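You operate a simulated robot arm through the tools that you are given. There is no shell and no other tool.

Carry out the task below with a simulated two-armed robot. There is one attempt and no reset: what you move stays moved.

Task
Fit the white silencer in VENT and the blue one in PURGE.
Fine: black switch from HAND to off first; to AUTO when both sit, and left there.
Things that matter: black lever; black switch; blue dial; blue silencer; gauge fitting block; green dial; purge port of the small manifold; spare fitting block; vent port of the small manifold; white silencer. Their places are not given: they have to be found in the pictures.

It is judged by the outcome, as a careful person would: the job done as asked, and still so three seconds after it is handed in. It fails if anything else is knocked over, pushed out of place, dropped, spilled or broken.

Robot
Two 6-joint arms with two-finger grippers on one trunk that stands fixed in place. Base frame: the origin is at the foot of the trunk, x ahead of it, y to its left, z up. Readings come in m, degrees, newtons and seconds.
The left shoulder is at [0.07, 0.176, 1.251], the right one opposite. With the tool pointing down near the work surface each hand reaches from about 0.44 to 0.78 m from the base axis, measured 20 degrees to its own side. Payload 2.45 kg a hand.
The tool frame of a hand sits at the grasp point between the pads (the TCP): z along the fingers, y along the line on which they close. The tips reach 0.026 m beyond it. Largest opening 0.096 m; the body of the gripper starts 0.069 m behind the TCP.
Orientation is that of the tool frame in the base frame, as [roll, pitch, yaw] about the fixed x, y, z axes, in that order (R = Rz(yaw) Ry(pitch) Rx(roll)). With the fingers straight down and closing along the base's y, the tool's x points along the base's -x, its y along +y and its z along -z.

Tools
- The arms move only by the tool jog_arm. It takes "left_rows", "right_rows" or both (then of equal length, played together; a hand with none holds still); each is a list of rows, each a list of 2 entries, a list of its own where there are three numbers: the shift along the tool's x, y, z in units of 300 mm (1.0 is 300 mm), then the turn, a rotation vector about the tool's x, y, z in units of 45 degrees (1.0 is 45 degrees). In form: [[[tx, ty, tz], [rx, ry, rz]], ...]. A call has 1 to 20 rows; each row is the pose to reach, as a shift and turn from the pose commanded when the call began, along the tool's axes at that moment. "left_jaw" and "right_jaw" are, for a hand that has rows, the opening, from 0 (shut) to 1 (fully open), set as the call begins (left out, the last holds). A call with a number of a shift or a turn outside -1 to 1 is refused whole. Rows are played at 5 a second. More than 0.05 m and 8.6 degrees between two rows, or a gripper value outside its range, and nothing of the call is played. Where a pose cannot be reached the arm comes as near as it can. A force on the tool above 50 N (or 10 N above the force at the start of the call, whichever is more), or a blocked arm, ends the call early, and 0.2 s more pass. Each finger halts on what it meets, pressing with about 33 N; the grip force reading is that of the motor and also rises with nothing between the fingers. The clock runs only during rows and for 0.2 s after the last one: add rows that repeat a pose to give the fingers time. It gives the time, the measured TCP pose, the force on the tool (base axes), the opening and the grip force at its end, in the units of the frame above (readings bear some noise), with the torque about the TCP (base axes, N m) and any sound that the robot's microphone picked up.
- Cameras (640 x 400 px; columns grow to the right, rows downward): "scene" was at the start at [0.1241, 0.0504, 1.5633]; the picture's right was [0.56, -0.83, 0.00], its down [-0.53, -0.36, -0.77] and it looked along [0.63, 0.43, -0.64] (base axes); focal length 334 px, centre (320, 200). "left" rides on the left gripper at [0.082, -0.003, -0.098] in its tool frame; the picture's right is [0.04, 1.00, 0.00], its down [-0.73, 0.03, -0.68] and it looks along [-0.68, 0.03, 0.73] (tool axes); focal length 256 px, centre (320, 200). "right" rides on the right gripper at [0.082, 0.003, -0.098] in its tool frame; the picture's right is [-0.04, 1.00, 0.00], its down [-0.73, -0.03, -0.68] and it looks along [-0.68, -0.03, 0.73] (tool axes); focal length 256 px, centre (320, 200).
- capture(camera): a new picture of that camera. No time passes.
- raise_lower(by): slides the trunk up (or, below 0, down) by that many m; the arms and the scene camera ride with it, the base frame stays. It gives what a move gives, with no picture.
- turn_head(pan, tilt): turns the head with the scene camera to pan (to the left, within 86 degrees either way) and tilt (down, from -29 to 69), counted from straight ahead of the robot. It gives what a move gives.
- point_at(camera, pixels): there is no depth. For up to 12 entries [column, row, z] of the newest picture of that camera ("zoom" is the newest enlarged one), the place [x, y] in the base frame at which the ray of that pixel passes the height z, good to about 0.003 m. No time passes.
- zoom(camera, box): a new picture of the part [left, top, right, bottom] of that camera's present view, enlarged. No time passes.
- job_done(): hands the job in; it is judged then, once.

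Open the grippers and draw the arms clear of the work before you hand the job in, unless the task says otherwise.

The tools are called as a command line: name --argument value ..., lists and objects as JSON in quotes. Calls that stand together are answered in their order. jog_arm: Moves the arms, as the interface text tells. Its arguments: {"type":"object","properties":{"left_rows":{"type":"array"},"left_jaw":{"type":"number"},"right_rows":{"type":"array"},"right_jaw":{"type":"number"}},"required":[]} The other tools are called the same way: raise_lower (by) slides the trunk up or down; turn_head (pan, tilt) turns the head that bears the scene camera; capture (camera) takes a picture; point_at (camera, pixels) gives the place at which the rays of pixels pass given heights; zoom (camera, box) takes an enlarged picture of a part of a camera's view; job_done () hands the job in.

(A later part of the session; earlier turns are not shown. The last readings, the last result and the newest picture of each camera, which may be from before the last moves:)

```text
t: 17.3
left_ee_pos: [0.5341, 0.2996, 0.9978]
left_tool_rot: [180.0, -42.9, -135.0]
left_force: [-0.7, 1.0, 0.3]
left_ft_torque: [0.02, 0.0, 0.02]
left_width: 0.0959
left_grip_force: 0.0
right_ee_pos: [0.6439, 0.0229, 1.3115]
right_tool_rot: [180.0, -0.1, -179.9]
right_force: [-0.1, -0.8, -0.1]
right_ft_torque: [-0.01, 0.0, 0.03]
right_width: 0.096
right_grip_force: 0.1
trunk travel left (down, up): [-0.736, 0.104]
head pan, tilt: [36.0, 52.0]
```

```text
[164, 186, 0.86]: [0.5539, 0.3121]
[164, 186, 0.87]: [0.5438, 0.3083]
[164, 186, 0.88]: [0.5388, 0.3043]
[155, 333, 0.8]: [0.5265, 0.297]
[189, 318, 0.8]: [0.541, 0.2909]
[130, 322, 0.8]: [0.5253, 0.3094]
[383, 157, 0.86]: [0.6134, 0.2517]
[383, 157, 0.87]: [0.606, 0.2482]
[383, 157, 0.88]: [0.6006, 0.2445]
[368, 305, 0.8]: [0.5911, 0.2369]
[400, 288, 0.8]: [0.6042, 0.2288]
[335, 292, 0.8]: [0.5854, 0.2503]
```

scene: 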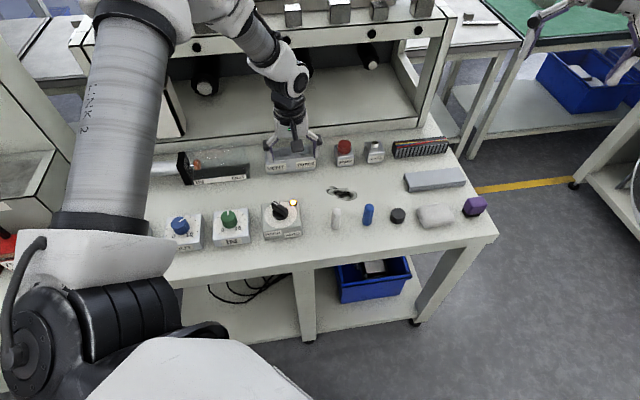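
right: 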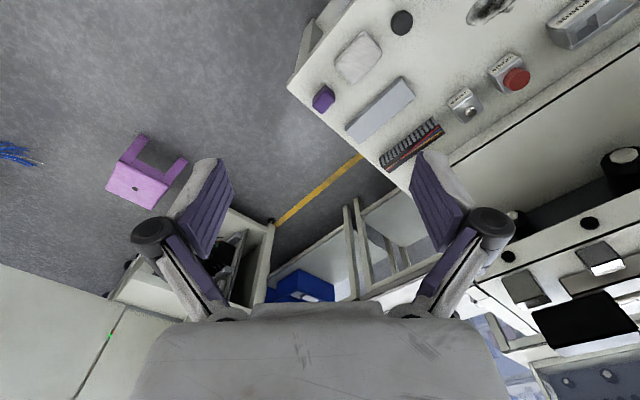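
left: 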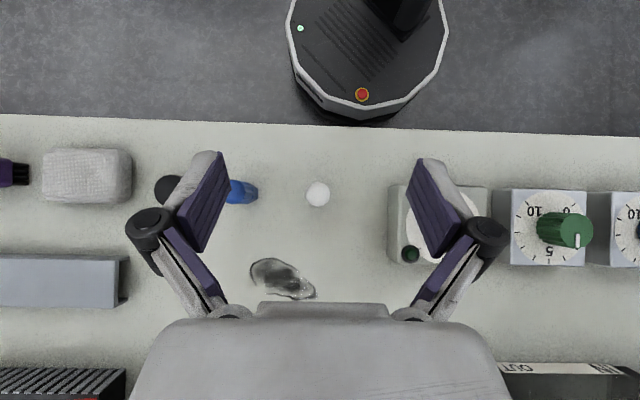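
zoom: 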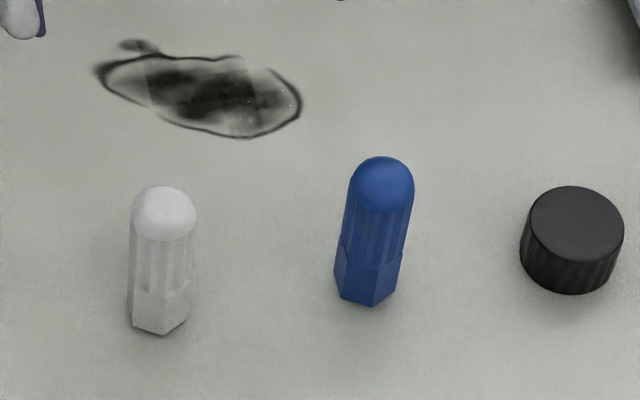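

White is at (0.534,0.301), ~75 mm tall with straight sides up to z≈0.862. I bring the hand upright above it at z≈0.95 with the jaws at ~53 mm.

jog_arm --left_rows '[[[-0.018, 0, 0.019], [0, -0.159, 0]], [[-0.037, 0.001, 0.038], [0, -0.318, 0]], [[-0.055, 0.001, 0.057], [0, -0.477, 0]], [[-0.074, 0.002, 0.077], [0, -0.636, 0]], [[-0.092, 0.003, 0.096], [0, -0.795, 0]], [[-0.111, 0.003, 0.115], [0, -0.953, 0]], [[-0.111, 0.003, 0.115], [0, -0.953, 0]]]' --left_jaw 0.55

capture --camera "left"

zoom --camera "scene" --box '[280, 140, 408, 240]'

```text
t: 18.9
left_ee_pos: [0.5335, 0.3007, 0.9473]
left_tool_rot: [180.0, 0.1, -134.9]
left_force: [-0.2, 0.1, -0.5]
left_ft_torque: [-0.02, -0.03, 0.0]
left_width: 0.0527
left_grip_force: 0.2
right_ee_pos: [0.645, 0.0223, 1.3116]
right_tool_rot: [-179.9, 0.0, -180.0]
right_force: [0.1, -0.3, -1.0]
right_ft_torque: [-0.05, 0.0, -0.02]
right_width: 0.096
right_grip_force: 0.1
trunk travel left (down, up): [-0.736, 0.104]
head pan, tilt: [36.0, 52.0]
```

```text
taken
```

left: 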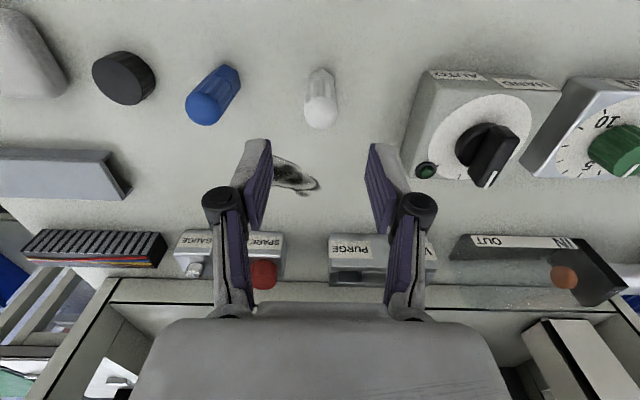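

```text
4.00 times, centred on (344, 190) of scene
```

zoom: 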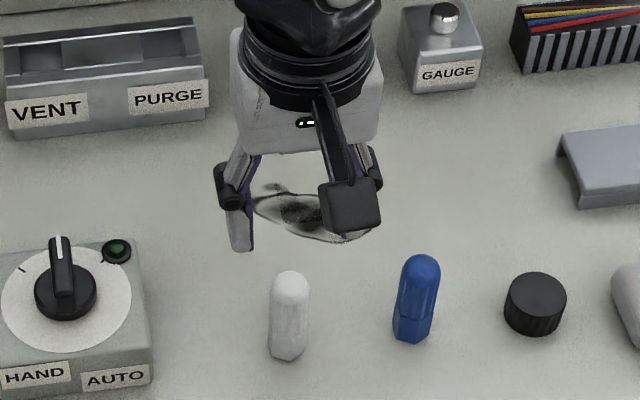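

The dome is centred at left (321,112), right where the tool axis projects (319,113). I descend straight to z≈0.869.

jog_arm --left_rows '[[[0, 0, 0.06], [0, 0, 0]], [[0, 0, 0.12], [0, 0, 0]], [[0, 0, 0.18], [0, 0, 0]], [[0, 0, 0.23], [0, 0, 0]], [[0, 0, 0.261], [0, 0, 0]], [[0, 0, 0.261], [0, 0, 0]]]'

capture --camera "left"

zoom --camera "scene" --box '[280, 160, 376, 240]'

```text
t: 20.3
left_ee_pos: [0.5342, 0.3016, 0.8701]
left_tool_rot: [179.9, 0.0, -135.0]
left_force: [-0.4, 0.2, -0.1]
left_ft_torque: [0.01, 0.01, 0.01]
left_width: 0.053
left_grip_force: 0.0
right_ee_pos: [0.6435, 0.0226, 1.3114]
right_tool_rot: [-180.0, 0.0, 179.9]
right_force: [-0.8, 0.6, 0.2]
right_ft_torque: [-0.03, 0.05, 0.02]
right_width: 0.0962
right_grip_force: 0.0
trunk travel left (down, up): [-0.736, 0.104]
head pan, tilt: [36.0, 52.0]
```

```text
taken
```

left: 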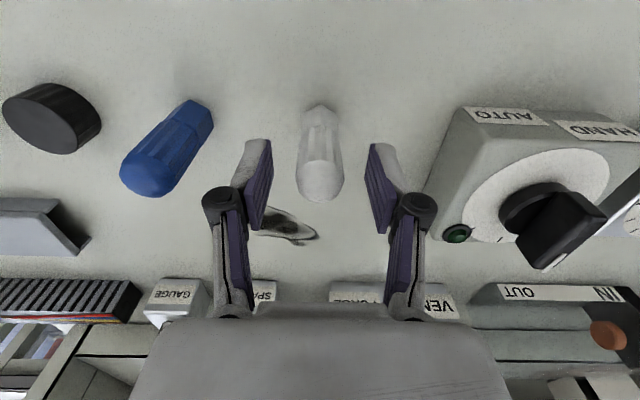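

```text
5.00 times, centred on (328, 200) of scene
```

zoom: 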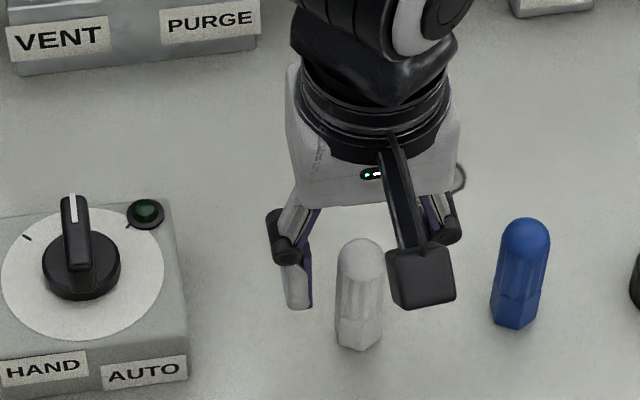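

The silencer stands centred between the pads (left rows 104–200, col 320). I close the jaws on it.

jog_arm --left_rows '[[[0, 0, 0.261], [0, 0, 0]], [[0, 0, 0], [0, 0, 0]]]' --left_jaw 0.0

```text
refused: row 1 steps farther than a row can; nothing moved
```

That row was mistaken (shifts count from the current pose) and was refused, nothing moved. I close while holding the present pose.

jog_arm --left_rows '[[[0, 0, 0], [0, 0, 0]], [[0, 0, 0], [0, 0, 0]], [[0, 0, 0], [0, 0, 0]]]' --left_jaw 0.0

capture --camera "left"

```text
t: 21.1
left_ee_pos: [0.5346, 0.3012, 0.8694]
left_tool_rot: [-180.0, 0.0, -135.0]
left_force: [-0.1, 0.4, 2.1]
left_ft_torque: [0.02, -0.04, 0.02]
left_width: 0.0245
left_grip_force: 33.3
right_ee_pos: [0.6439, 0.0221, 1.3112]
right_tool_rot: [180.0, 0.0, 179.9]
right_force: [0.2, 0.0, -0.2]
right_ft_torque: [-0.01, 0.02, -0.01]
right_width: 0.0962
right_grip_force: 0.0
trunk travel left (down, up): [-0.736, 0.104]
head pan, tilt: [36.0, 52.0]
```

```text
taken
```

left: 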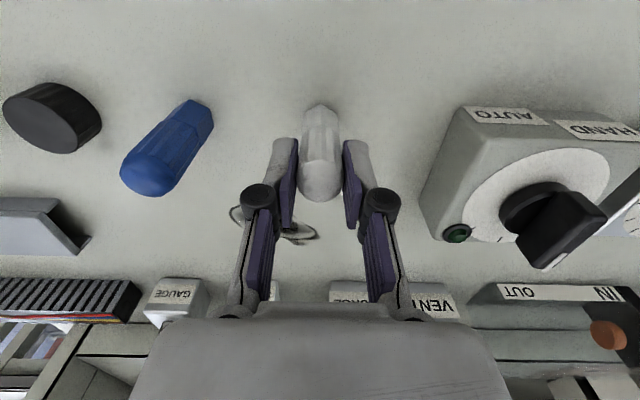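

Held at 24.5 mm width. I lift straight up by 0.09 m and check.

jog_arm --left_rows '[[[0, 0, -0.06], [0, 0, 0]], [[0, 0, -0.14], [0, 0, 0]], [[0, 0, -0.22], [0, 0, 0]], [[0, 0, -0.3], [0, 0, 0]], [[0, 0, -0.3], [0, 0, 0]]]'

capture --camera "left"

capture --camera "scene"

```text
t: 22.3
left_ee_pos: [0.534, 0.3017, 0.9602]
left_tool_rot: [180.0, 0.1, -134.9]
left_force: [0.9, -0.3, -0.5]
left_ft_torque: [-0.02, 0.04, -0.02]
left_width: 0.0242
left_grip_force: 32.6
right_ee_pos: [0.645, 0.0229, 1.3114]
right_tool_rot: [180.0, 0.0, 180.0]
right_force: [0.5, 0.2, 0.3]
right_ft_torque: [-0.02, 0.01, 0.04]
right_width: 0.0961
right_grip_force: 0.0
trunk travel left (down, up): [-0.736, 0.104]
head pan, tilt: [36.0, 52.0]
```

```text
taken
```

left: 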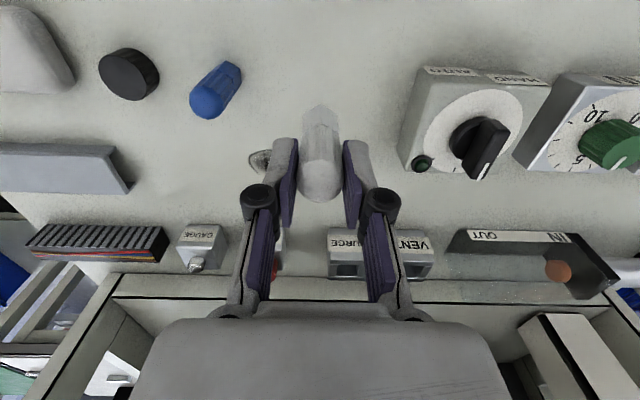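

```text
taken
```

scene: 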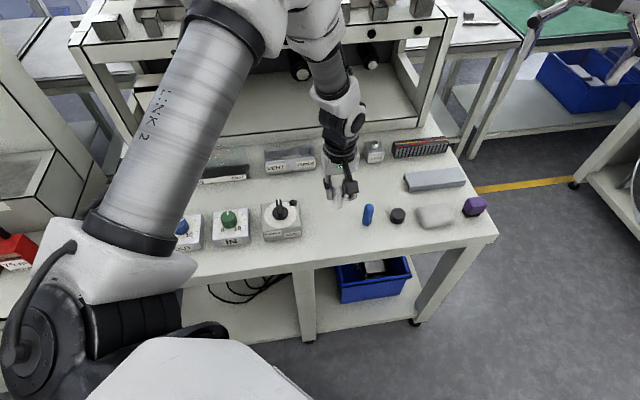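

The white silencer hangs upright in the grip, its foot about 69 mm below the TCP. I carry it at z≈0.96 to just in front of/above the VENT pocket (stopping ~3 cm short in depth first).

jog_arm --left_rows '[[[-0.09, 0.06, 0], [0, 0, 0]], [[-0.18, 0.12, 0], [0, 0, 0]], [[-0.27, 0.18, 0], [0, 0, 0]], [[-0.36, 0.24, 0], [0, 0, 0]], [[-0.45, 0.3, 0], [0, 0, 0]], [[-0.54, 0.36, 0], [0, 0, 0]], [[-0.63, 0.42, 0], [0, 0, 0]], [[-0.705, 0.469, 0], [0, 0, 0]], [[-0.705, 0.469, 0], [0, 0, 0]]]'

capture --camera "left"

capture --camera "scene"

```text
t: 24.3
left_ee_pos: [0.5835, 0.5507, 0.9605]
left_tool_rot: [-180.0, 0.1, -135.0]
left_force: [-0.3, -1.0, -0.8]
left_ft_torque: [0.02, -0.03, -0.02]
left_width: 0.0247
left_grip_force: 32.8
right_ee_pos: [0.6443, 0.0227, 1.3105]
right_tool_rot: [-180.0, 0.0, 180.0]
right_force: [0.1, 0.0, 0.0]
right_ft_torque: [0.01, 0.0, -0.01]
right_width: 0.0961
right_grip_force: 0.0
trunk travel left (down, up): [-0.736, 0.104]
head pan, tilt: [36.0, 52.0]
```

```text
taken
```

left: 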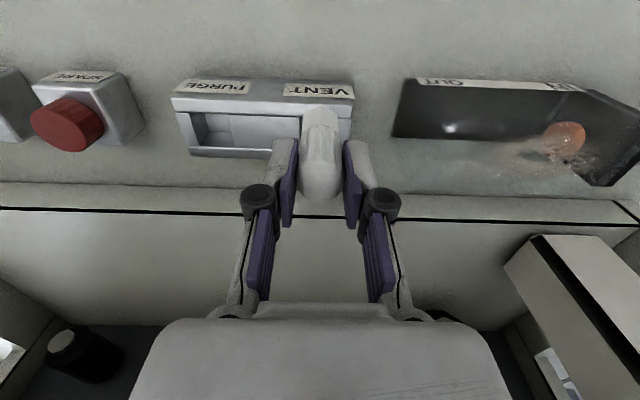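

```text
taken
```

scene: 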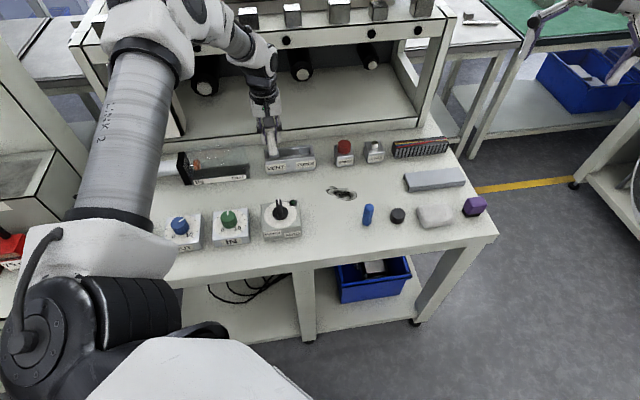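

At (0.5835,0.5507,0.9605), lined up with VENT sideways. I advance the last ~30 mm over the pocket and look again.

jog_arm --left_rows '[[[-0.05, 0, 0], [0, 0, 0]], [[-0.101, 0, 0.0], [0, 0, 0]], [[-0.101, 0, 0.06], [0, 0, 0]], [[-0.101, 0, 0.06], [0, 0, 0]]]'

capture --camera "left"

zoom --camera "left" --box '[160, 60, 400, 210]'

zoom --camera "scene" --box '[240, 100, 336, 180]'

```text
t: 25.3
left_ee_pos: [0.6046, 0.572, 0.9413]
left_tool_rot: [180.0, 0.0, -135.0]
left_force: [-0.3, -0.2, -0.3]
left_ft_torque: [0.02, -0.03, 0.04]
left_width: 0.0243
left_grip_force: 32.8
right_ee_pos: [0.6432, 0.0224, 1.312]
right_tool_rot: [-180.0, 0.0, -180.0]
right_force: [0.0, 0.3, -0.7]
right_ft_torque: [0.01, 0.02, 0.0]
right_width: 0.096
right_grip_force: 0.1
trunk travel left (down, up): [-0.736, 0.104]
head pan, tilt: [36.0, 52.0]
```

```text
taken
```

left: 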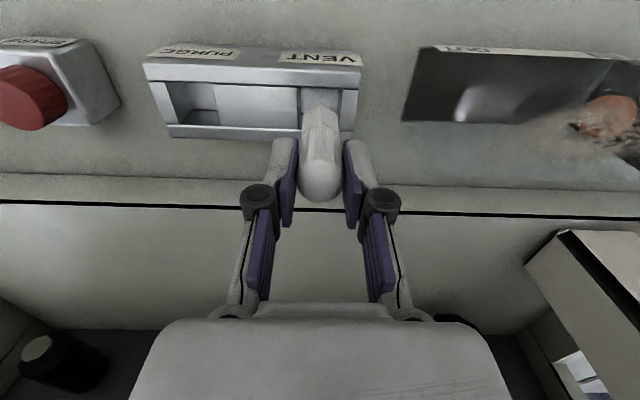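

```text
2.67 times, centred on (280, 135) of left
```

zoom: 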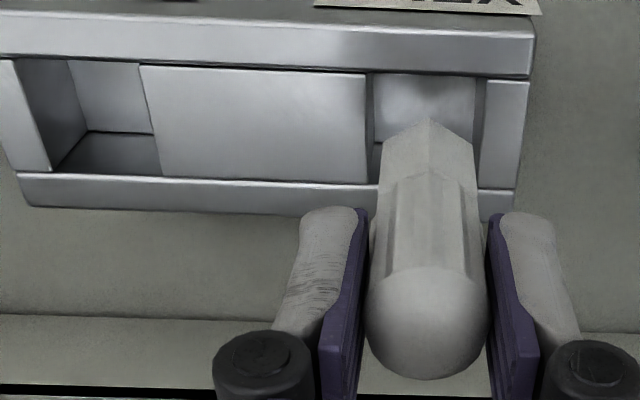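

```text
5.00 times, centred on (288, 140) of scene
```

zoom: 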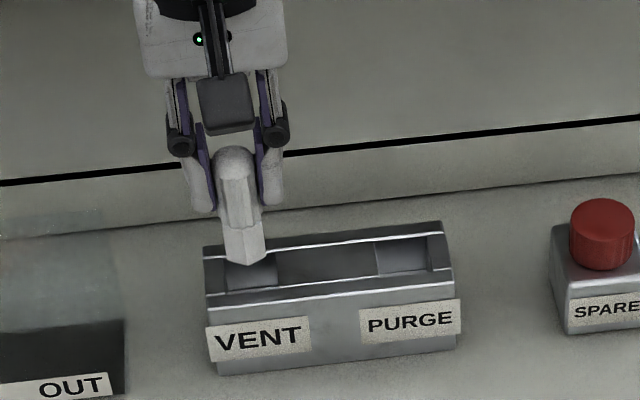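

The hex foot vertex is at left (321,105) and the pocket's front rim at row ~88; sideways it sits mid-pocket. I compare depth positions via the rays.

point_at --camera "left" --pixels '[[321, 105, 0.872], [321, 105, 0.872], [321, 88, 0.85], [310, 87.5, 0.85], [330, 88.5, 0.85], [300, 129, 0.85], [345, 131, 0.85], [300, 87, 0.85], [342, 89, 0.85], [304, 112, 0.872], [337, 113, 0.872], [348, 130.5, 0.85]]'

zoom --camera "left" --box '[270, 70, 370, 140]'

```text
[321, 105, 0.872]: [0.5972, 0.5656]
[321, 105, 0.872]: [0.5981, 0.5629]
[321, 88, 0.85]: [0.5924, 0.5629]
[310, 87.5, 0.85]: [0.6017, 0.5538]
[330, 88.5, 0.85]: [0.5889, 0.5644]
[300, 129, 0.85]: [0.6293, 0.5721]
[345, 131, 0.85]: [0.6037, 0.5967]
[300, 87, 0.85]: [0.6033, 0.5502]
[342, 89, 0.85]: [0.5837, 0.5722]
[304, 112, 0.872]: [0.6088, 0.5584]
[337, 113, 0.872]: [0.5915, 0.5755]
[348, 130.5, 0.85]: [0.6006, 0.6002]
```

```text
5.71 times, centred on (320, 105) of left
```

zoom: 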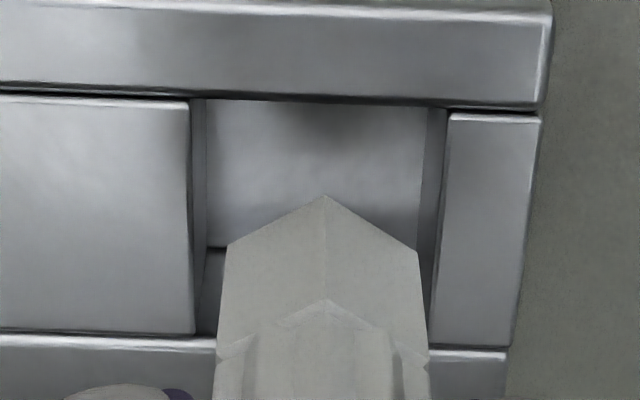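

Sideways alignment looks within a millimetre; in depth I cross-check with the scene camera, where the foot vertex is near zoom (242,263).

zoom --camera "scene" --box '[264, 140, 328, 180]'

```text
10.00 times, centred on (296, 160) of scene
```

zoom: 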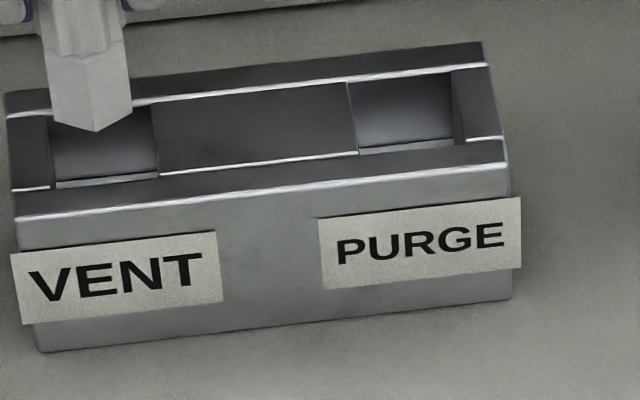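

point_at --camera "zoom" --pixels '[[95, 131, 0.872], [48, 117, 0.872], [133, 108, 0.872], [57, 187, 0.85], [158, 176, 0.85], [48, 114, 0.85], [152, 103, 0.85], [360, 154, 0.85], [348, 83, 0.85], [452, 72, 0.85], [466, 139, 0.85]]'

```text
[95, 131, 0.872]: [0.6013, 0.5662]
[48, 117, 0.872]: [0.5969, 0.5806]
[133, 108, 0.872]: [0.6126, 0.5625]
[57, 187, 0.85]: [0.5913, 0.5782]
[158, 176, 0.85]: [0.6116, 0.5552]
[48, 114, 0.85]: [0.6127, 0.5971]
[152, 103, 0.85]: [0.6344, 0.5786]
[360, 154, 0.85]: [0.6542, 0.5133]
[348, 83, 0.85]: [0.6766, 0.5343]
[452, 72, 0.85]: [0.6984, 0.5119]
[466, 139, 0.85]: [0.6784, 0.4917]
```

Both cameras agree to within a couple of millimetres, limited by height parallax. I lower until the foot is just above the rim (bottom ≈0.856), where parallax vanishes, and look again.

jog_arm --left_rows '[[[0, 0, 0.025], [0, 0, 0]], [[0, 0, 0.052], [0, 0, 0]], [[0, 0, 0.052], [0, 0, 0]]]'

capture --camera "left"

zoom --camera "left" --box '[264, 70, 376, 140]'

zoom --camera "scene" --box '[264, 140, 328, 180]'

```text
t: 26.1
left_ee_pos: [0.6059, 0.5709, 0.9256]
left_tool_rot: [-179.9, 0.0, -135.0]
left_force: [-0.5, 0.5, -0.2]
left_ft_torque: [0.0, 0.04, -0.01]
left_width: 0.0245
left_grip_force: 32.9
right_ee_pos: [0.6445, 0.0229, 1.313]
right_tool_rot: [180.0, -0.1, 180.0]
right_force: [0.6, 0.8, -1.0]
right_ft_torque: [0.01, -0.01, 0.01]
right_width: 0.0961
right_grip_force: 0.1
trunk travel left (down, up): [-0.736, 0.104]
head pan, tilt: [36.0, 52.0]
```

```text
taken
```

left: 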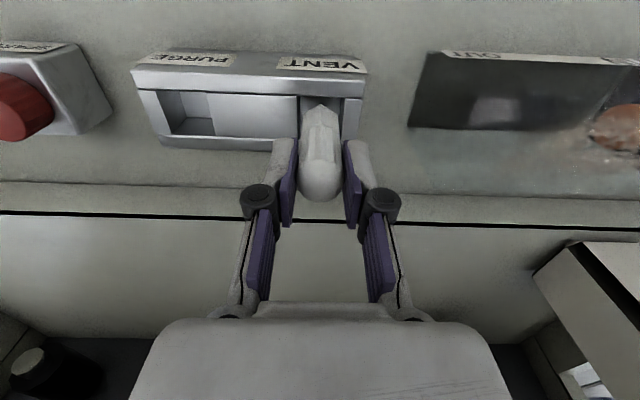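

```text
5.71 times, centred on (320, 105) of left
```

zoom: 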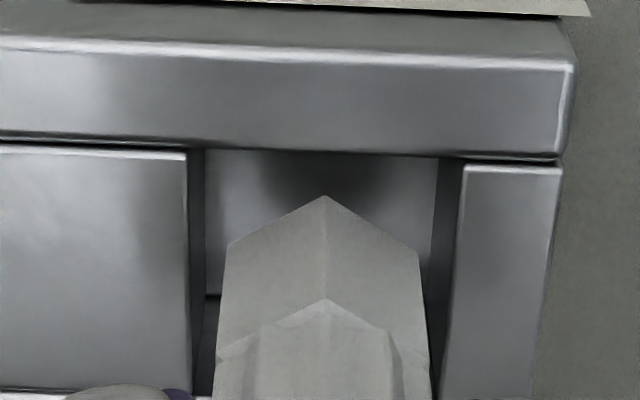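

```text
10.00 times, centred on (296, 160) of scene
```

zoom: 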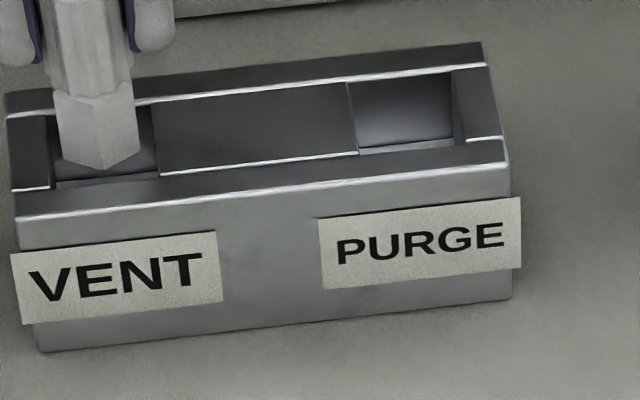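

Foot vertex at left zoom (323,195) is inside the rim (front rim row ~152, back ~388) and in the scene zoom (100,168) it is just inside the front rim line. I lower 4 mm more and check the force and view.

jog_arm --left_rows '[[[0, 0, 0.007], [0, 0, 0]], [[0, 0, 0.014], [0, 0, 0]], [[0, 0, 0.014], [0, 0, 0]]]'

zoom --camera "left" --box '[264, 70, 376, 140]'

zoom --camera "scene" --box '[264, 140, 328, 180]'

```text
t: 26.9
left_ee_pos: [0.6065, 0.5721, 0.9216]
left_tool_rot: [179.9, 0.0, -134.9]
left_force: [-0.3, -0.1, 0.2]
left_ft_torque: [0.0, 0.02, 0.0]
left_width: 0.0242
left_grip_force: 32.8
right_ee_pos: [0.644, 0.0228, 1.3118]
right_tool_rot: [-180.0, 0.0, 180.0]
right_force: [0.1, -0.2, -0.7]
right_ft_torque: [0.03, -0.02, -0.04]
right_width: 0.096
right_grip_force: 0.0
trunk travel left (down, up): [-0.736, 0.104]
head pan, tilt: [36.0, 52.0]
```

```text
5.71 times, centred on (320, 105) of left
```

zoom: 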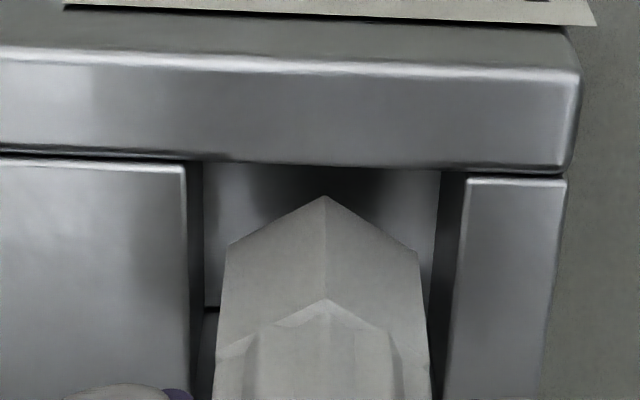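

```text
10.00 times, centred on (296, 160) of scene
```

zoom: 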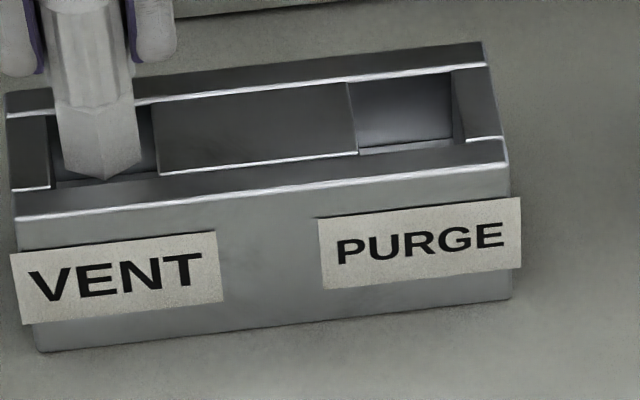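

No contact yet and the foot is about level with the rim, within the opening in both views. I lower another 4 mm and watch the force.

jog_arm --left_rows '[[[0, 0, 0.007], [0, 0, 0]], [[0, 0, 0.014], [0, 0, 0]], [[0, 0, 0.014], [0, 0, 0]]]'

zoom --camera "left" --box '[264, 70, 376, 140]'

zoom --camera "scene" --box '[264, 140, 328, 180]'

```text
t: 27.7
left_ee_pos: [0.6047, 0.5716, 0.9169]
left_tool_rot: [-180.0, 0.0, -135.0]
left_force: [-0.1, -0.2, -1.0]
left_ft_torque: [0.0, -0.02, 0.04]
left_width: 0.0245
left_grip_force: 33.7
right_ee_pos: [0.6439, 0.0217, 1.3115]
right_tool_rot: [-180.0, -0.1, 180.0]
right_force: [0.1, 1.1, 0.3]
right_ft_torque: [0.03, 0.01, 0.0]
right_width: 0.0961
right_grip_force: 0.0
trunk travel left (down, up): [-0.736, 0.104]
head pan, tilt: [36.0, 52.0]
```

```text
5.71 times, centred on (320, 105) of left
```

zoom: 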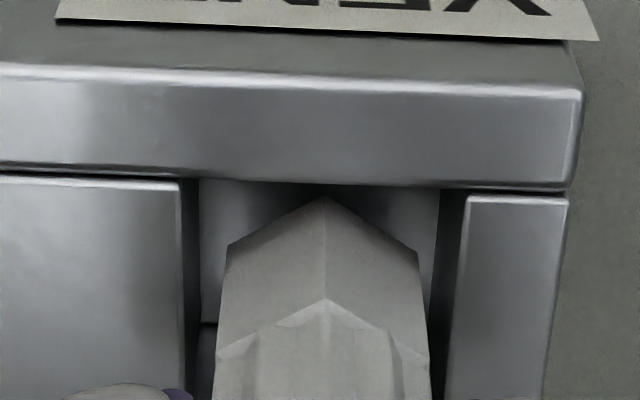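

```text
10.00 times, centred on (296, 160) of scene
```

zoom: 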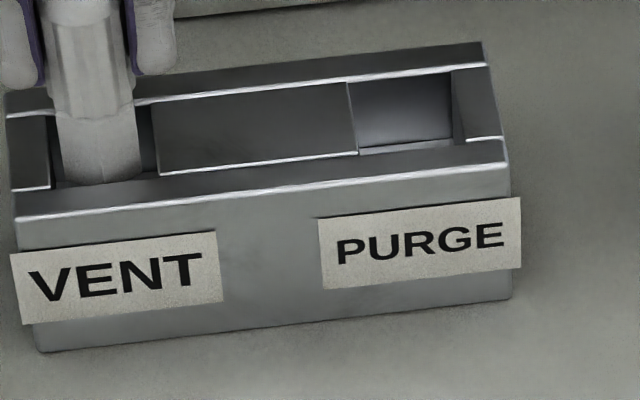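

The foot has slipped below the front rim (the scene shows it cut off by the front wall) with no contact force. I lower 15 mm further in small steps.

jog_arm --left_rows '[[[0, 0, 0.012], [0, 0, 0]], [[0, 0, 0.024], [0, 0, 0]], [[0, 0, 0.036], [0, 0, 0]], [[0, 0, 0.05], [0, 0, 0]], [[0, 0, 0.05], [0, 0, 0]]]'

zoom --camera "left" --box '[264, 70, 376, 140]'

zoom --camera "scene" --box '[264, 140, 328, 180]'

```text
t: 28.9
left_ee_pos: [0.6061, 0.5712, 0.9037]
left_tool_rot: [180.0, -0.1, -135.0]
left_force: [0.8, -0.6, -0.9]
left_ft_torque: [-0.01, 0.0, 0.0]
left_width: 0.0243
left_grip_force: 32.7
right_ee_pos: [0.6443, 0.0235, 1.3118]
right_tool_rot: [-180.0, 0.0, 180.0]
right_force: [0.8, -0.1, -0.6]
right_ft_torque: [0.02, -0.02, -0.01]
right_width: 0.0961
right_grip_force: 0.1
trunk travel left (down, up): [-0.736, 0.104]
head pan, tilt: [36.0, 52.0]
```

```text
5.71 times, centred on (320, 105) of left
```

zoom: 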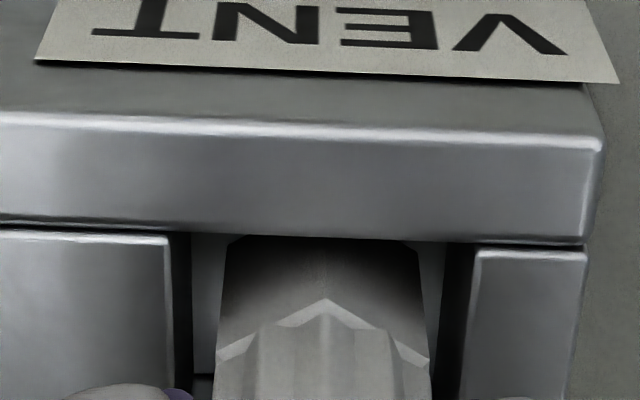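

```text
10.00 times, centred on (296, 160) of scene
```

zoom: 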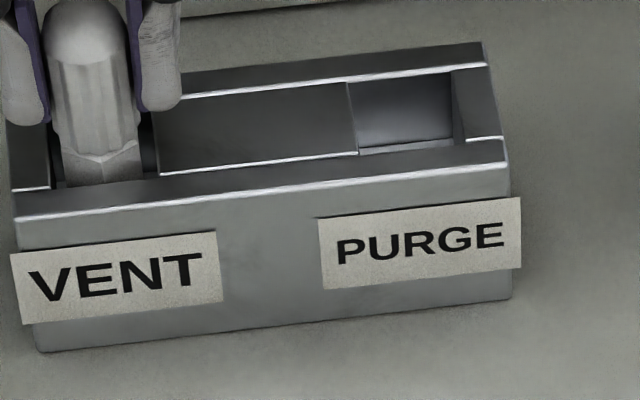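

Sliding in freely with no force. I continue 11 mm down, still watching for contact.

jog_arm --left_rows '[[[0, 0, 0.01], [0, 0, 0]], [[0, 0, 0.02], [0, 0, 0]], [[0, 0, 0.03], [0, 0, 0]], [[0, 0, 0.037], [0, 0, 0]], [[0, 0, 0.037], [0, 0, 0]]]'

capture --camera "left"

zoom --camera "scene" --box '[248, 130, 328, 180]'

```text
t: 30.1
left_ee_pos: [0.6056, 0.5694, 0.8953]
left_tool_rot: [180.0, 0.2, -135.0]
left_force: [3.3, 2.4, 23.9]
left_ft_torque: [0.1, -0.18, 0.0]
left_width: 0.0246
left_grip_force: 33.1
right_ee_pos: [0.6424, 0.0203, 1.3125]
right_tool_rot: [179.9, 0.1, -180.0]
right_force: [-0.1, -0.6, -0.5]
right_ft_torque: [0.03, -0.01, 0.03]
right_width: 0.0961
right_grip_force: 0.0
trunk travel left (down, up): [-0.736, 0.104]
head pan, tilt: [36.0, 52.0]
```

```text
taken
```

left: 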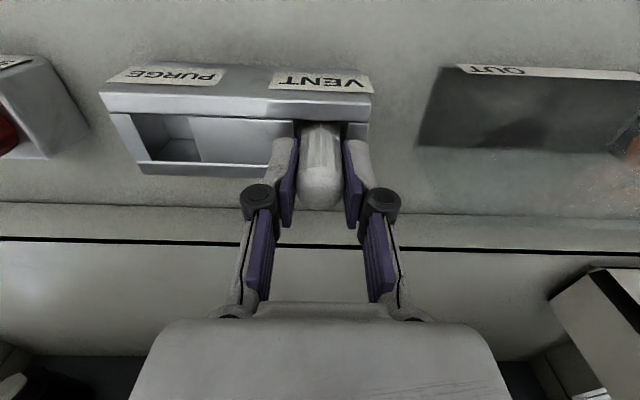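

```text
8.00 times, centred on (288, 155) of scene
```

zoom: 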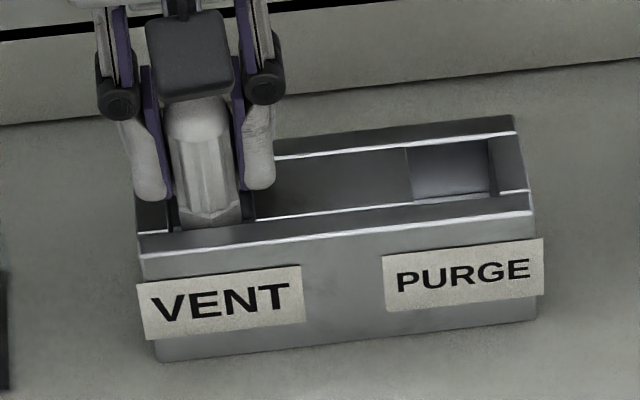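

A contact force of 24 N appears with the foot at z≈0.826, which matches the pocket floor (rim ≈0.857, depth ≈30 mm). I ease up 3 mm to relieve the push before opening.

jog_arm --left_rows '[[[0, 0, -0.005], [0, 0, 0]], [[0, 0, -0.01], [0, 0, 0]], [[0, 0, -0.01], [0, 0, 0]]]'

zoom --camera "left" --box '[264, 90, 376, 160]'

```text
t: 30.9
left_ee_pos: [0.6047, 0.5699, 0.8949]
left_tool_rot: [179.9, 0.0, -135.0]
left_force: [1.6, -2.0, 10.3]
left_ft_torque: [-0.14, -0.04, 0.01]
left_width: 0.0243
left_grip_force: 32.8
right_ee_pos: [0.644, 0.0225, 1.3117]
right_tool_rot: [179.9, 0.0, -180.0]
right_force: [-0.4, 0.3, -0.3]
right_ft_torque: [0.01, 0.03, 0.01]
right_width: 0.096
right_grip_force: 0.0
trunk travel left (down, up): [-0.736, 0.104]
head pan, tilt: [36.0, 52.0]
```

```text
5.71 times, centred on (320, 125) of left
```

zoom: 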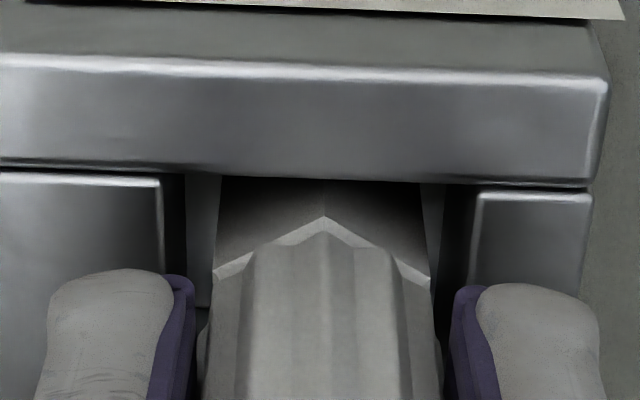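

The silencer has slid up ~6 mm in the pads and stands on the pocket floor, with the top of its hex level with the rim. I open the jaws to ~45 mm.

jog_arm --left_rows '[[[0, 0, -0.006], [0, 0, 0]], [[0, 0, -0.006], [0, 0, 0]], [[0, 0, -0.006], [0, 0, 0]]]' --left_jaw 0.47

capture --camera "left"

zoom --camera "scene" --box '[248, 130, 328, 180]'

```text
t: 31.7
left_ee_pos: [0.6059, 0.5723, 0.896]
left_tool_rot: [180.0, 0.1, -134.9]
left_force: [0.3, -0.2, -0.2]
left_ft_torque: [0.02, 0.01, 0.0]
left_width: 0.045
left_grip_force: 0.1
right_ee_pos: [0.6442, 0.0236, 1.3109]
right_tool_rot: [-179.9, 0.0, 180.0]
right_force: [-0.3, 0.2, 0.8]
right_ft_torque: [-0.03, 0.04, 0.02]
right_width: 0.0958
right_grip_force: 0.0
trunk travel left (down, up): [-0.736, 0.104]
head pan, tilt: [36.0, 52.0]
```

```text
taken
```

left: 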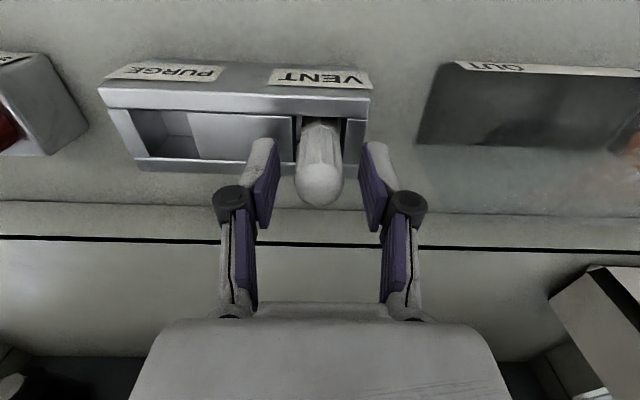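

```text
8.00 times, centred on (288, 155) of scene
```

zoom: 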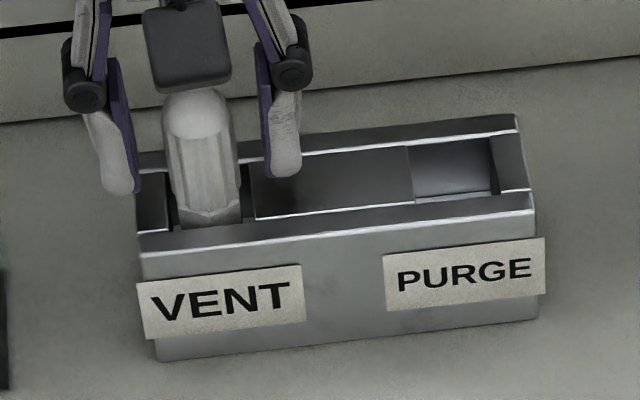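

The white silencer stands free in VENT. I raise the hand straight up 80 mm, clear of its dome.

jog_arm --left_rows '[[[0, 0, -0.06], [0, 0, 0]], [[0, 0, -0.13], [0, 0, 0]], [[0, 0, -0.2], [0, 0, 0]], [[0, 0, -0.27], [0, 0, 0]], [[0, 0, -0.27], [0, 0, 0]]]'

capture --camera "left"

zoom --camera "scene" --box '[248, 120, 344, 180]'

```text
t: 32.9
left_ee_pos: [0.6051, 0.5718, 0.9778]
left_tool_rot: [179.9, 0.0, -135.0]
left_force: [-0.2, 0.1, 0.1]
left_ft_torque: [0.0, 0.01, 0.0]
left_width: 0.045
left_grip_force: 0.1
right_ee_pos: [0.6452, 0.0232, 1.3127]
right_tool_rot: [-180.0, 0.0, -180.0]
right_force: [-0.4, 0.1, -0.6]
right_ft_torque: [0.02, 0.0, 0.0]
right_width: 0.0959
right_grip_force: 0.0
trunk travel left (down, up): [-0.736, 0.104]
head pan, tilt: [36.0, 52.0]
```

```text
taken
```

left: 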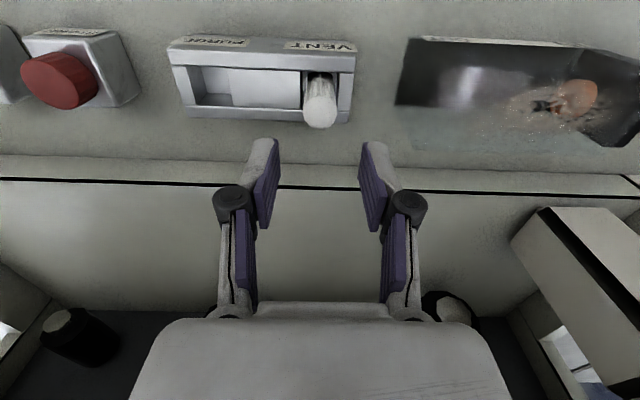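

```text
6.67 times, centred on (296, 150) of scene
```

zoom: 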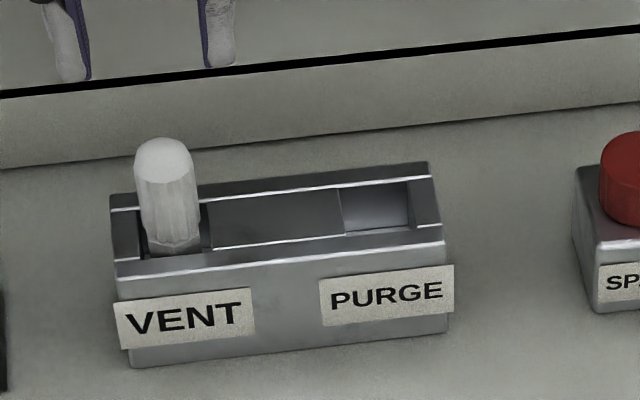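

White stands upright in VENT (scene zoom (167,195)). Now I move over the blue silencer near (0.596,0.239) with the camera tilted to look straight down.

jog_arm --left_rows '[[[0.09, -0.085, -0.03], [0, 0, 0]], [[0.18, -0.17, -0.06], [0, 0.1, 0]], [[0.27, -0.255, -0.067], [0, 0.22, 0]], [[0.36, -0.34, -0.067], [0, 0.34, 0]], [[0.45, -0.425, -0.067], [0, 0.46, 0]], [[0.54, -0.51, -0.067], [0, 0.58, 0]], [[0.63, -0.595, -0.067], [0, 0.7, 0]], [[0.72, -0.68, -0.067], [0, 0.83, 0]], [[0.807, -0.762, -0.067], [0, 0.955, 0]], [[0.807, -0.762, -0.067], [0, 0.955, 0]]]' --left_jaw 0.55

capture --camera "left"

zoom --camera "left" --box '[264, 165, 376, 235]'

capture --camera "scene"

```text
t: 35.1
left_ee_pos: [0.5955, 0.2385, 0.9986]
left_tool_rot: [-180.0, -43.0, -135.0]
left_force: [0.4, 0.4, -0.3]
left_ft_torque: [-0.04, -0.02, 0.0]
left_width: 0.0529
left_grip_force: 0.0
right_ee_pos: [0.6437, 0.022, 1.3123]
right_tool_rot: [180.0, 0.0, -179.9]
right_force: [-0.9, -0.7, 0.1]
right_ft_torque: [-0.03, 0.0, -0.01]
right_width: 0.0962
right_grip_force: 0.0
trunk travel left (down, up): [-0.736, 0.104]
head pan, tilt: [36.0, 52.0]
```

```text
taken
```

left: 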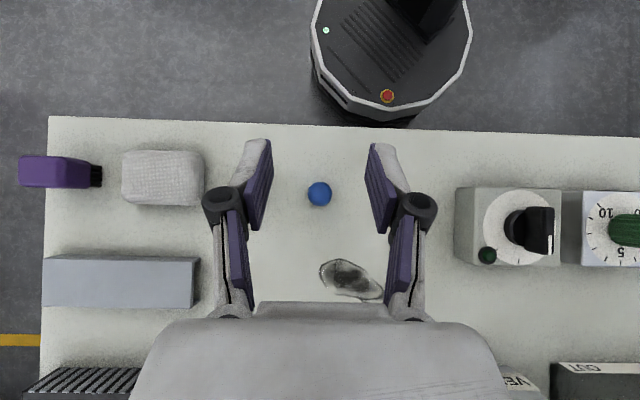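

```text
5.71 times, centred on (320, 200) of left
```

zoom: 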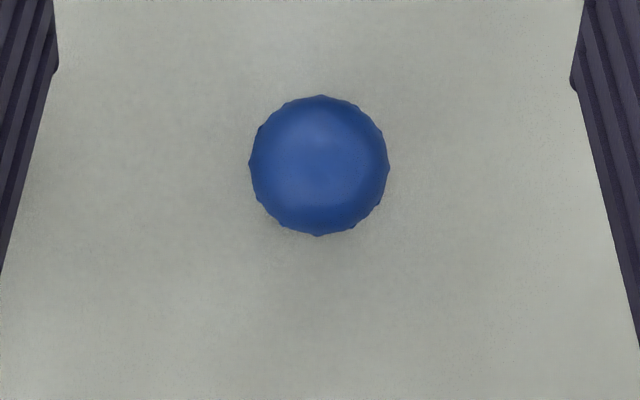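

```text
taken
```

scene: 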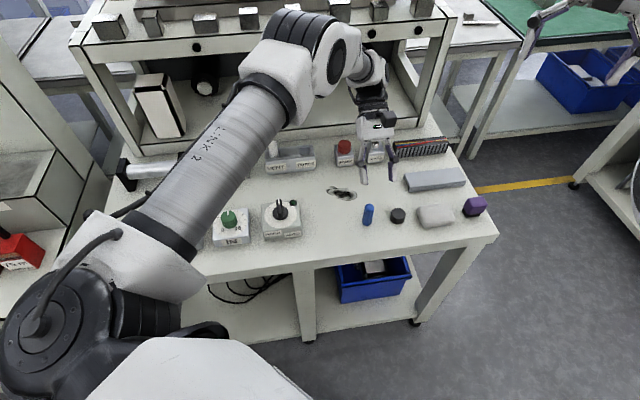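

Blue appears centred at left (320,194). I read its position.

point_at --camera "left" --pixels '[[320, 194.1, 0.86], [320, 194.1, 0.86], [320, 194.1, 0.85], [307.7, 194.1, 0.86], [332, 194.1, 0.86], [320, 182, 0.86], [320, 206.3, 0.86]]'

```text
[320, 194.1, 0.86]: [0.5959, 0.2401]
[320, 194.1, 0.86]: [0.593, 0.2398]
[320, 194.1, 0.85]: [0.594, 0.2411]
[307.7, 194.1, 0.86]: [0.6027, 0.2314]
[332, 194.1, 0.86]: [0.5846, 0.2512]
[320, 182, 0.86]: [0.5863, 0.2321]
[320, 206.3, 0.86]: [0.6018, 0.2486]
```

Blue's centre is about (0.5945,0.2413). I bring the hand upright above it at z≈0.95.

jog_arm --left_rows '[[[-0.019, 0.001, 0.019], [0, -0.159, 0]], [[-0.038, 0.003, 0.038], [0, -0.318, 0]], [[-0.057, 0.005, 0.057], [0, -0.477, 0]], [[-0.076, 0.006, 0.077], [0, -0.636, 0]], [[-0.095, 0.008, 0.096], [0, -0.795, 0]], [[-0.114, 0.009, 0.115], [0, -0.955, 0]], [[-0.114, 0.009, 0.115], [0, -0.955, 0]]]' --left_jaw 0.55

capture --camera "left"

```text
t: 36.7
left_ee_pos: [0.5964, 0.2413, 0.9492]
left_tool_rot: [-180.0, 0.0, -134.9]
left_force: [0.4, 0.2, -0.8]
left_ft_torque: [0.03, -0.02, 0.03]
left_width: 0.0527
left_grip_force: 0.0
right_ee_pos: [0.6446, 0.0227, 1.3113]
right_tool_rot: [180.0, 0.0, -180.0]
right_force: [0.2, -0.4, -0.3]
right_ft_torque: [-0.01, -0.02, -0.01]
right_width: 0.096
right_grip_force: 0.0
trunk travel left (down, up): [-0.736, 0.104]
head pan, tilt: [36.0, 52.0]
```

```text
taken
```

left: 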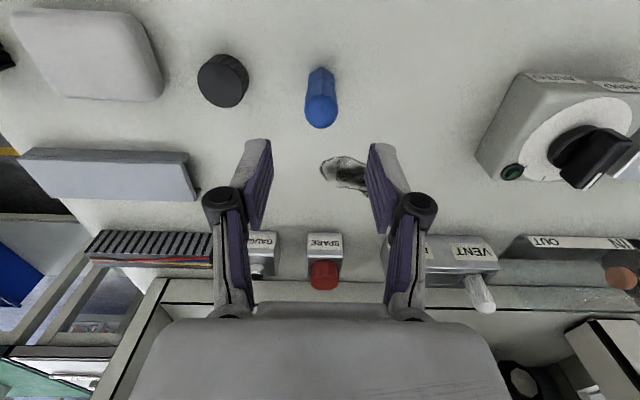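

Blue is centred at left (320,112) just as white was. I descend to z≈0.867.

jog_arm --left_rows '[[[0, 0, 0.06], [0, 0, 0]], [[0, 0, 0.12], [0, 0, 0]], [[0, 0, 0.18], [0, 0, 0]], [[0, 0, 0.235], [0, 0, 0]], [[0, 0, 0.273], [0, 0, 0]], [[0, 0, 0.273], [0, 0, 0]]]'

capture --camera "left"

zoom --camera "scene" --box '[312, 150, 424, 240]'

```text
t: 38.1
left_ee_pos: [0.5949, 0.2402, 0.8693]
left_tool_rot: [179.9, 0.0, -135.1]
left_force: [0.0, 0.2, -0.7]
left_ft_torque: [-0.04, 0.03, 0.01]
left_width: 0.0525
left_grip_force: 0.1
right_ee_pos: [0.6444, 0.0226, 1.3111]
right_tool_rot: [179.9, 0.1, -180.0]
right_force: [-0.1, 0.5, 0.1]
right_ft_torque: [0.0, 0.02, 0.0]
right_width: 0.0961
right_grip_force: 0.0
trunk travel left (down, up): [-0.736, 0.104]
head pan, tilt: [36.0, 52.0]
```

```text
taken
```

left: 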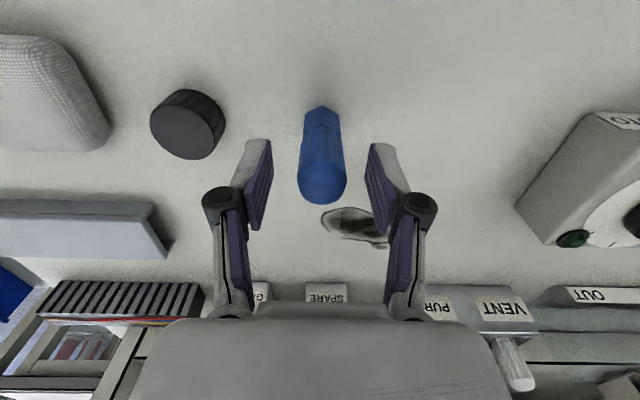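

```text
4.44 times, centred on (368, 195) of scene
```

zoom: 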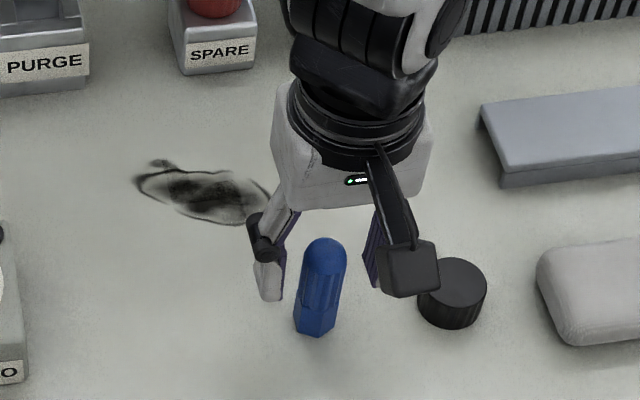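

Blue stands between the pads (left rows 105–204, col ~322), nothing else within reach of the fingers. I close the jaws.

jog_arm --left_rows '[[[0, 0, 0], [0, 0, 0]], [[0, 0, 0], [0, 0, 0]], [[0, 0, 0], [0, 0, 0]]]' --left_jaw 0.0

zoom --camera "left" --box '[240, 90, 400, 210]'

```text
t: 38.9
left_ee_pos: [0.5955, 0.2409, 0.8683]
left_tool_rot: [-180.0, 0.0, -135.0]
left_force: [0.5, 0.2, 2.9]
left_ft_torque: [-0.01, -0.05, -0.02]
left_width: 0.0244
left_grip_force: 32.5
right_ee_pos: [0.645, 0.0221, 1.3115]
right_tool_rot: [-179.9, 0.0, -179.9]
right_force: [0.4, 0.3, -0.1]
right_ft_torque: [0.01, 0.01, 0.03]
right_width: 0.0959
right_grip_force: 0.0
trunk travel left (down, up): [-0.736, 0.104]
head pan, tilt: [36.0, 52.0]
```

```text
3.33 times, centred on (320, 150) of left
```

zoom: 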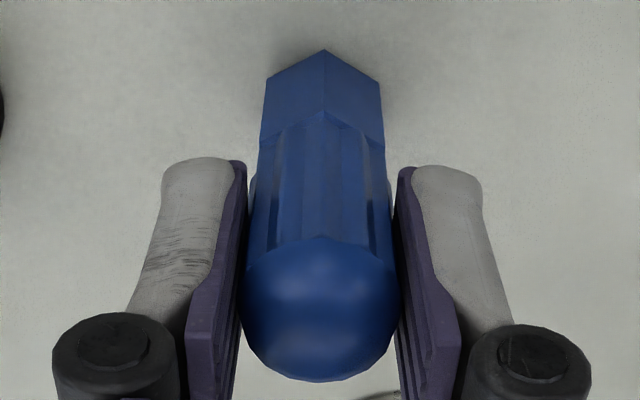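

Blue is gripped (24.4 mm). I lift it straight up 95 mm.

jog_arm --left_rows '[[[0, 0, -0.06], [0, 0, 0]], [[0, 0, -0.14], [0, 0, 0]], [[0, 0, -0.22], [0, 0, 0]], [[0, 0, -0.317], [0, 0, 0]], [[0, 0, -0.317], [0, 0, 0]]]'

capture --camera "left"

```text
t: 40.1
left_ee_pos: [0.5976, 0.2407, 0.962]
left_tool_rot: [-180.0, -0.1, -134.9]
left_force: [-0.1, -0.2, -0.7]
left_ft_torque: [0.01, 0.03, -0.02]
left_width: 0.0244
left_grip_force: 32.8
right_ee_pos: [0.6443, 0.0219, 1.3113]
right_tool_rot: [180.0, 0.0, 180.0]
right_force: [-0.5, -0.3, -0.4]
right_ft_torque: [-0.02, -0.01, -0.03]
right_width: 0.0963
right_grip_force: 0.0
trunk travel left (down, up): [-0.736, 0.104]
head pan, tilt: [36.0, 52.0]
```

```text
taken
```

left: 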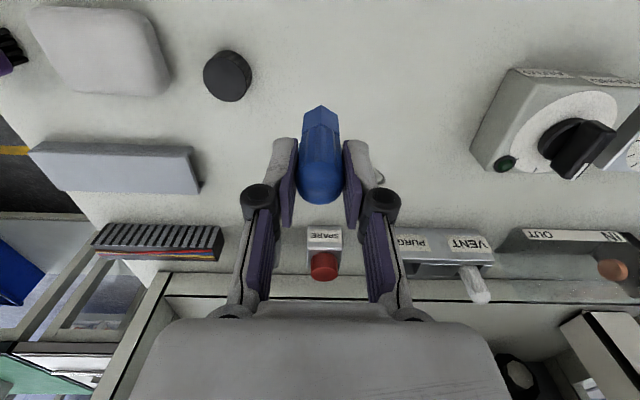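

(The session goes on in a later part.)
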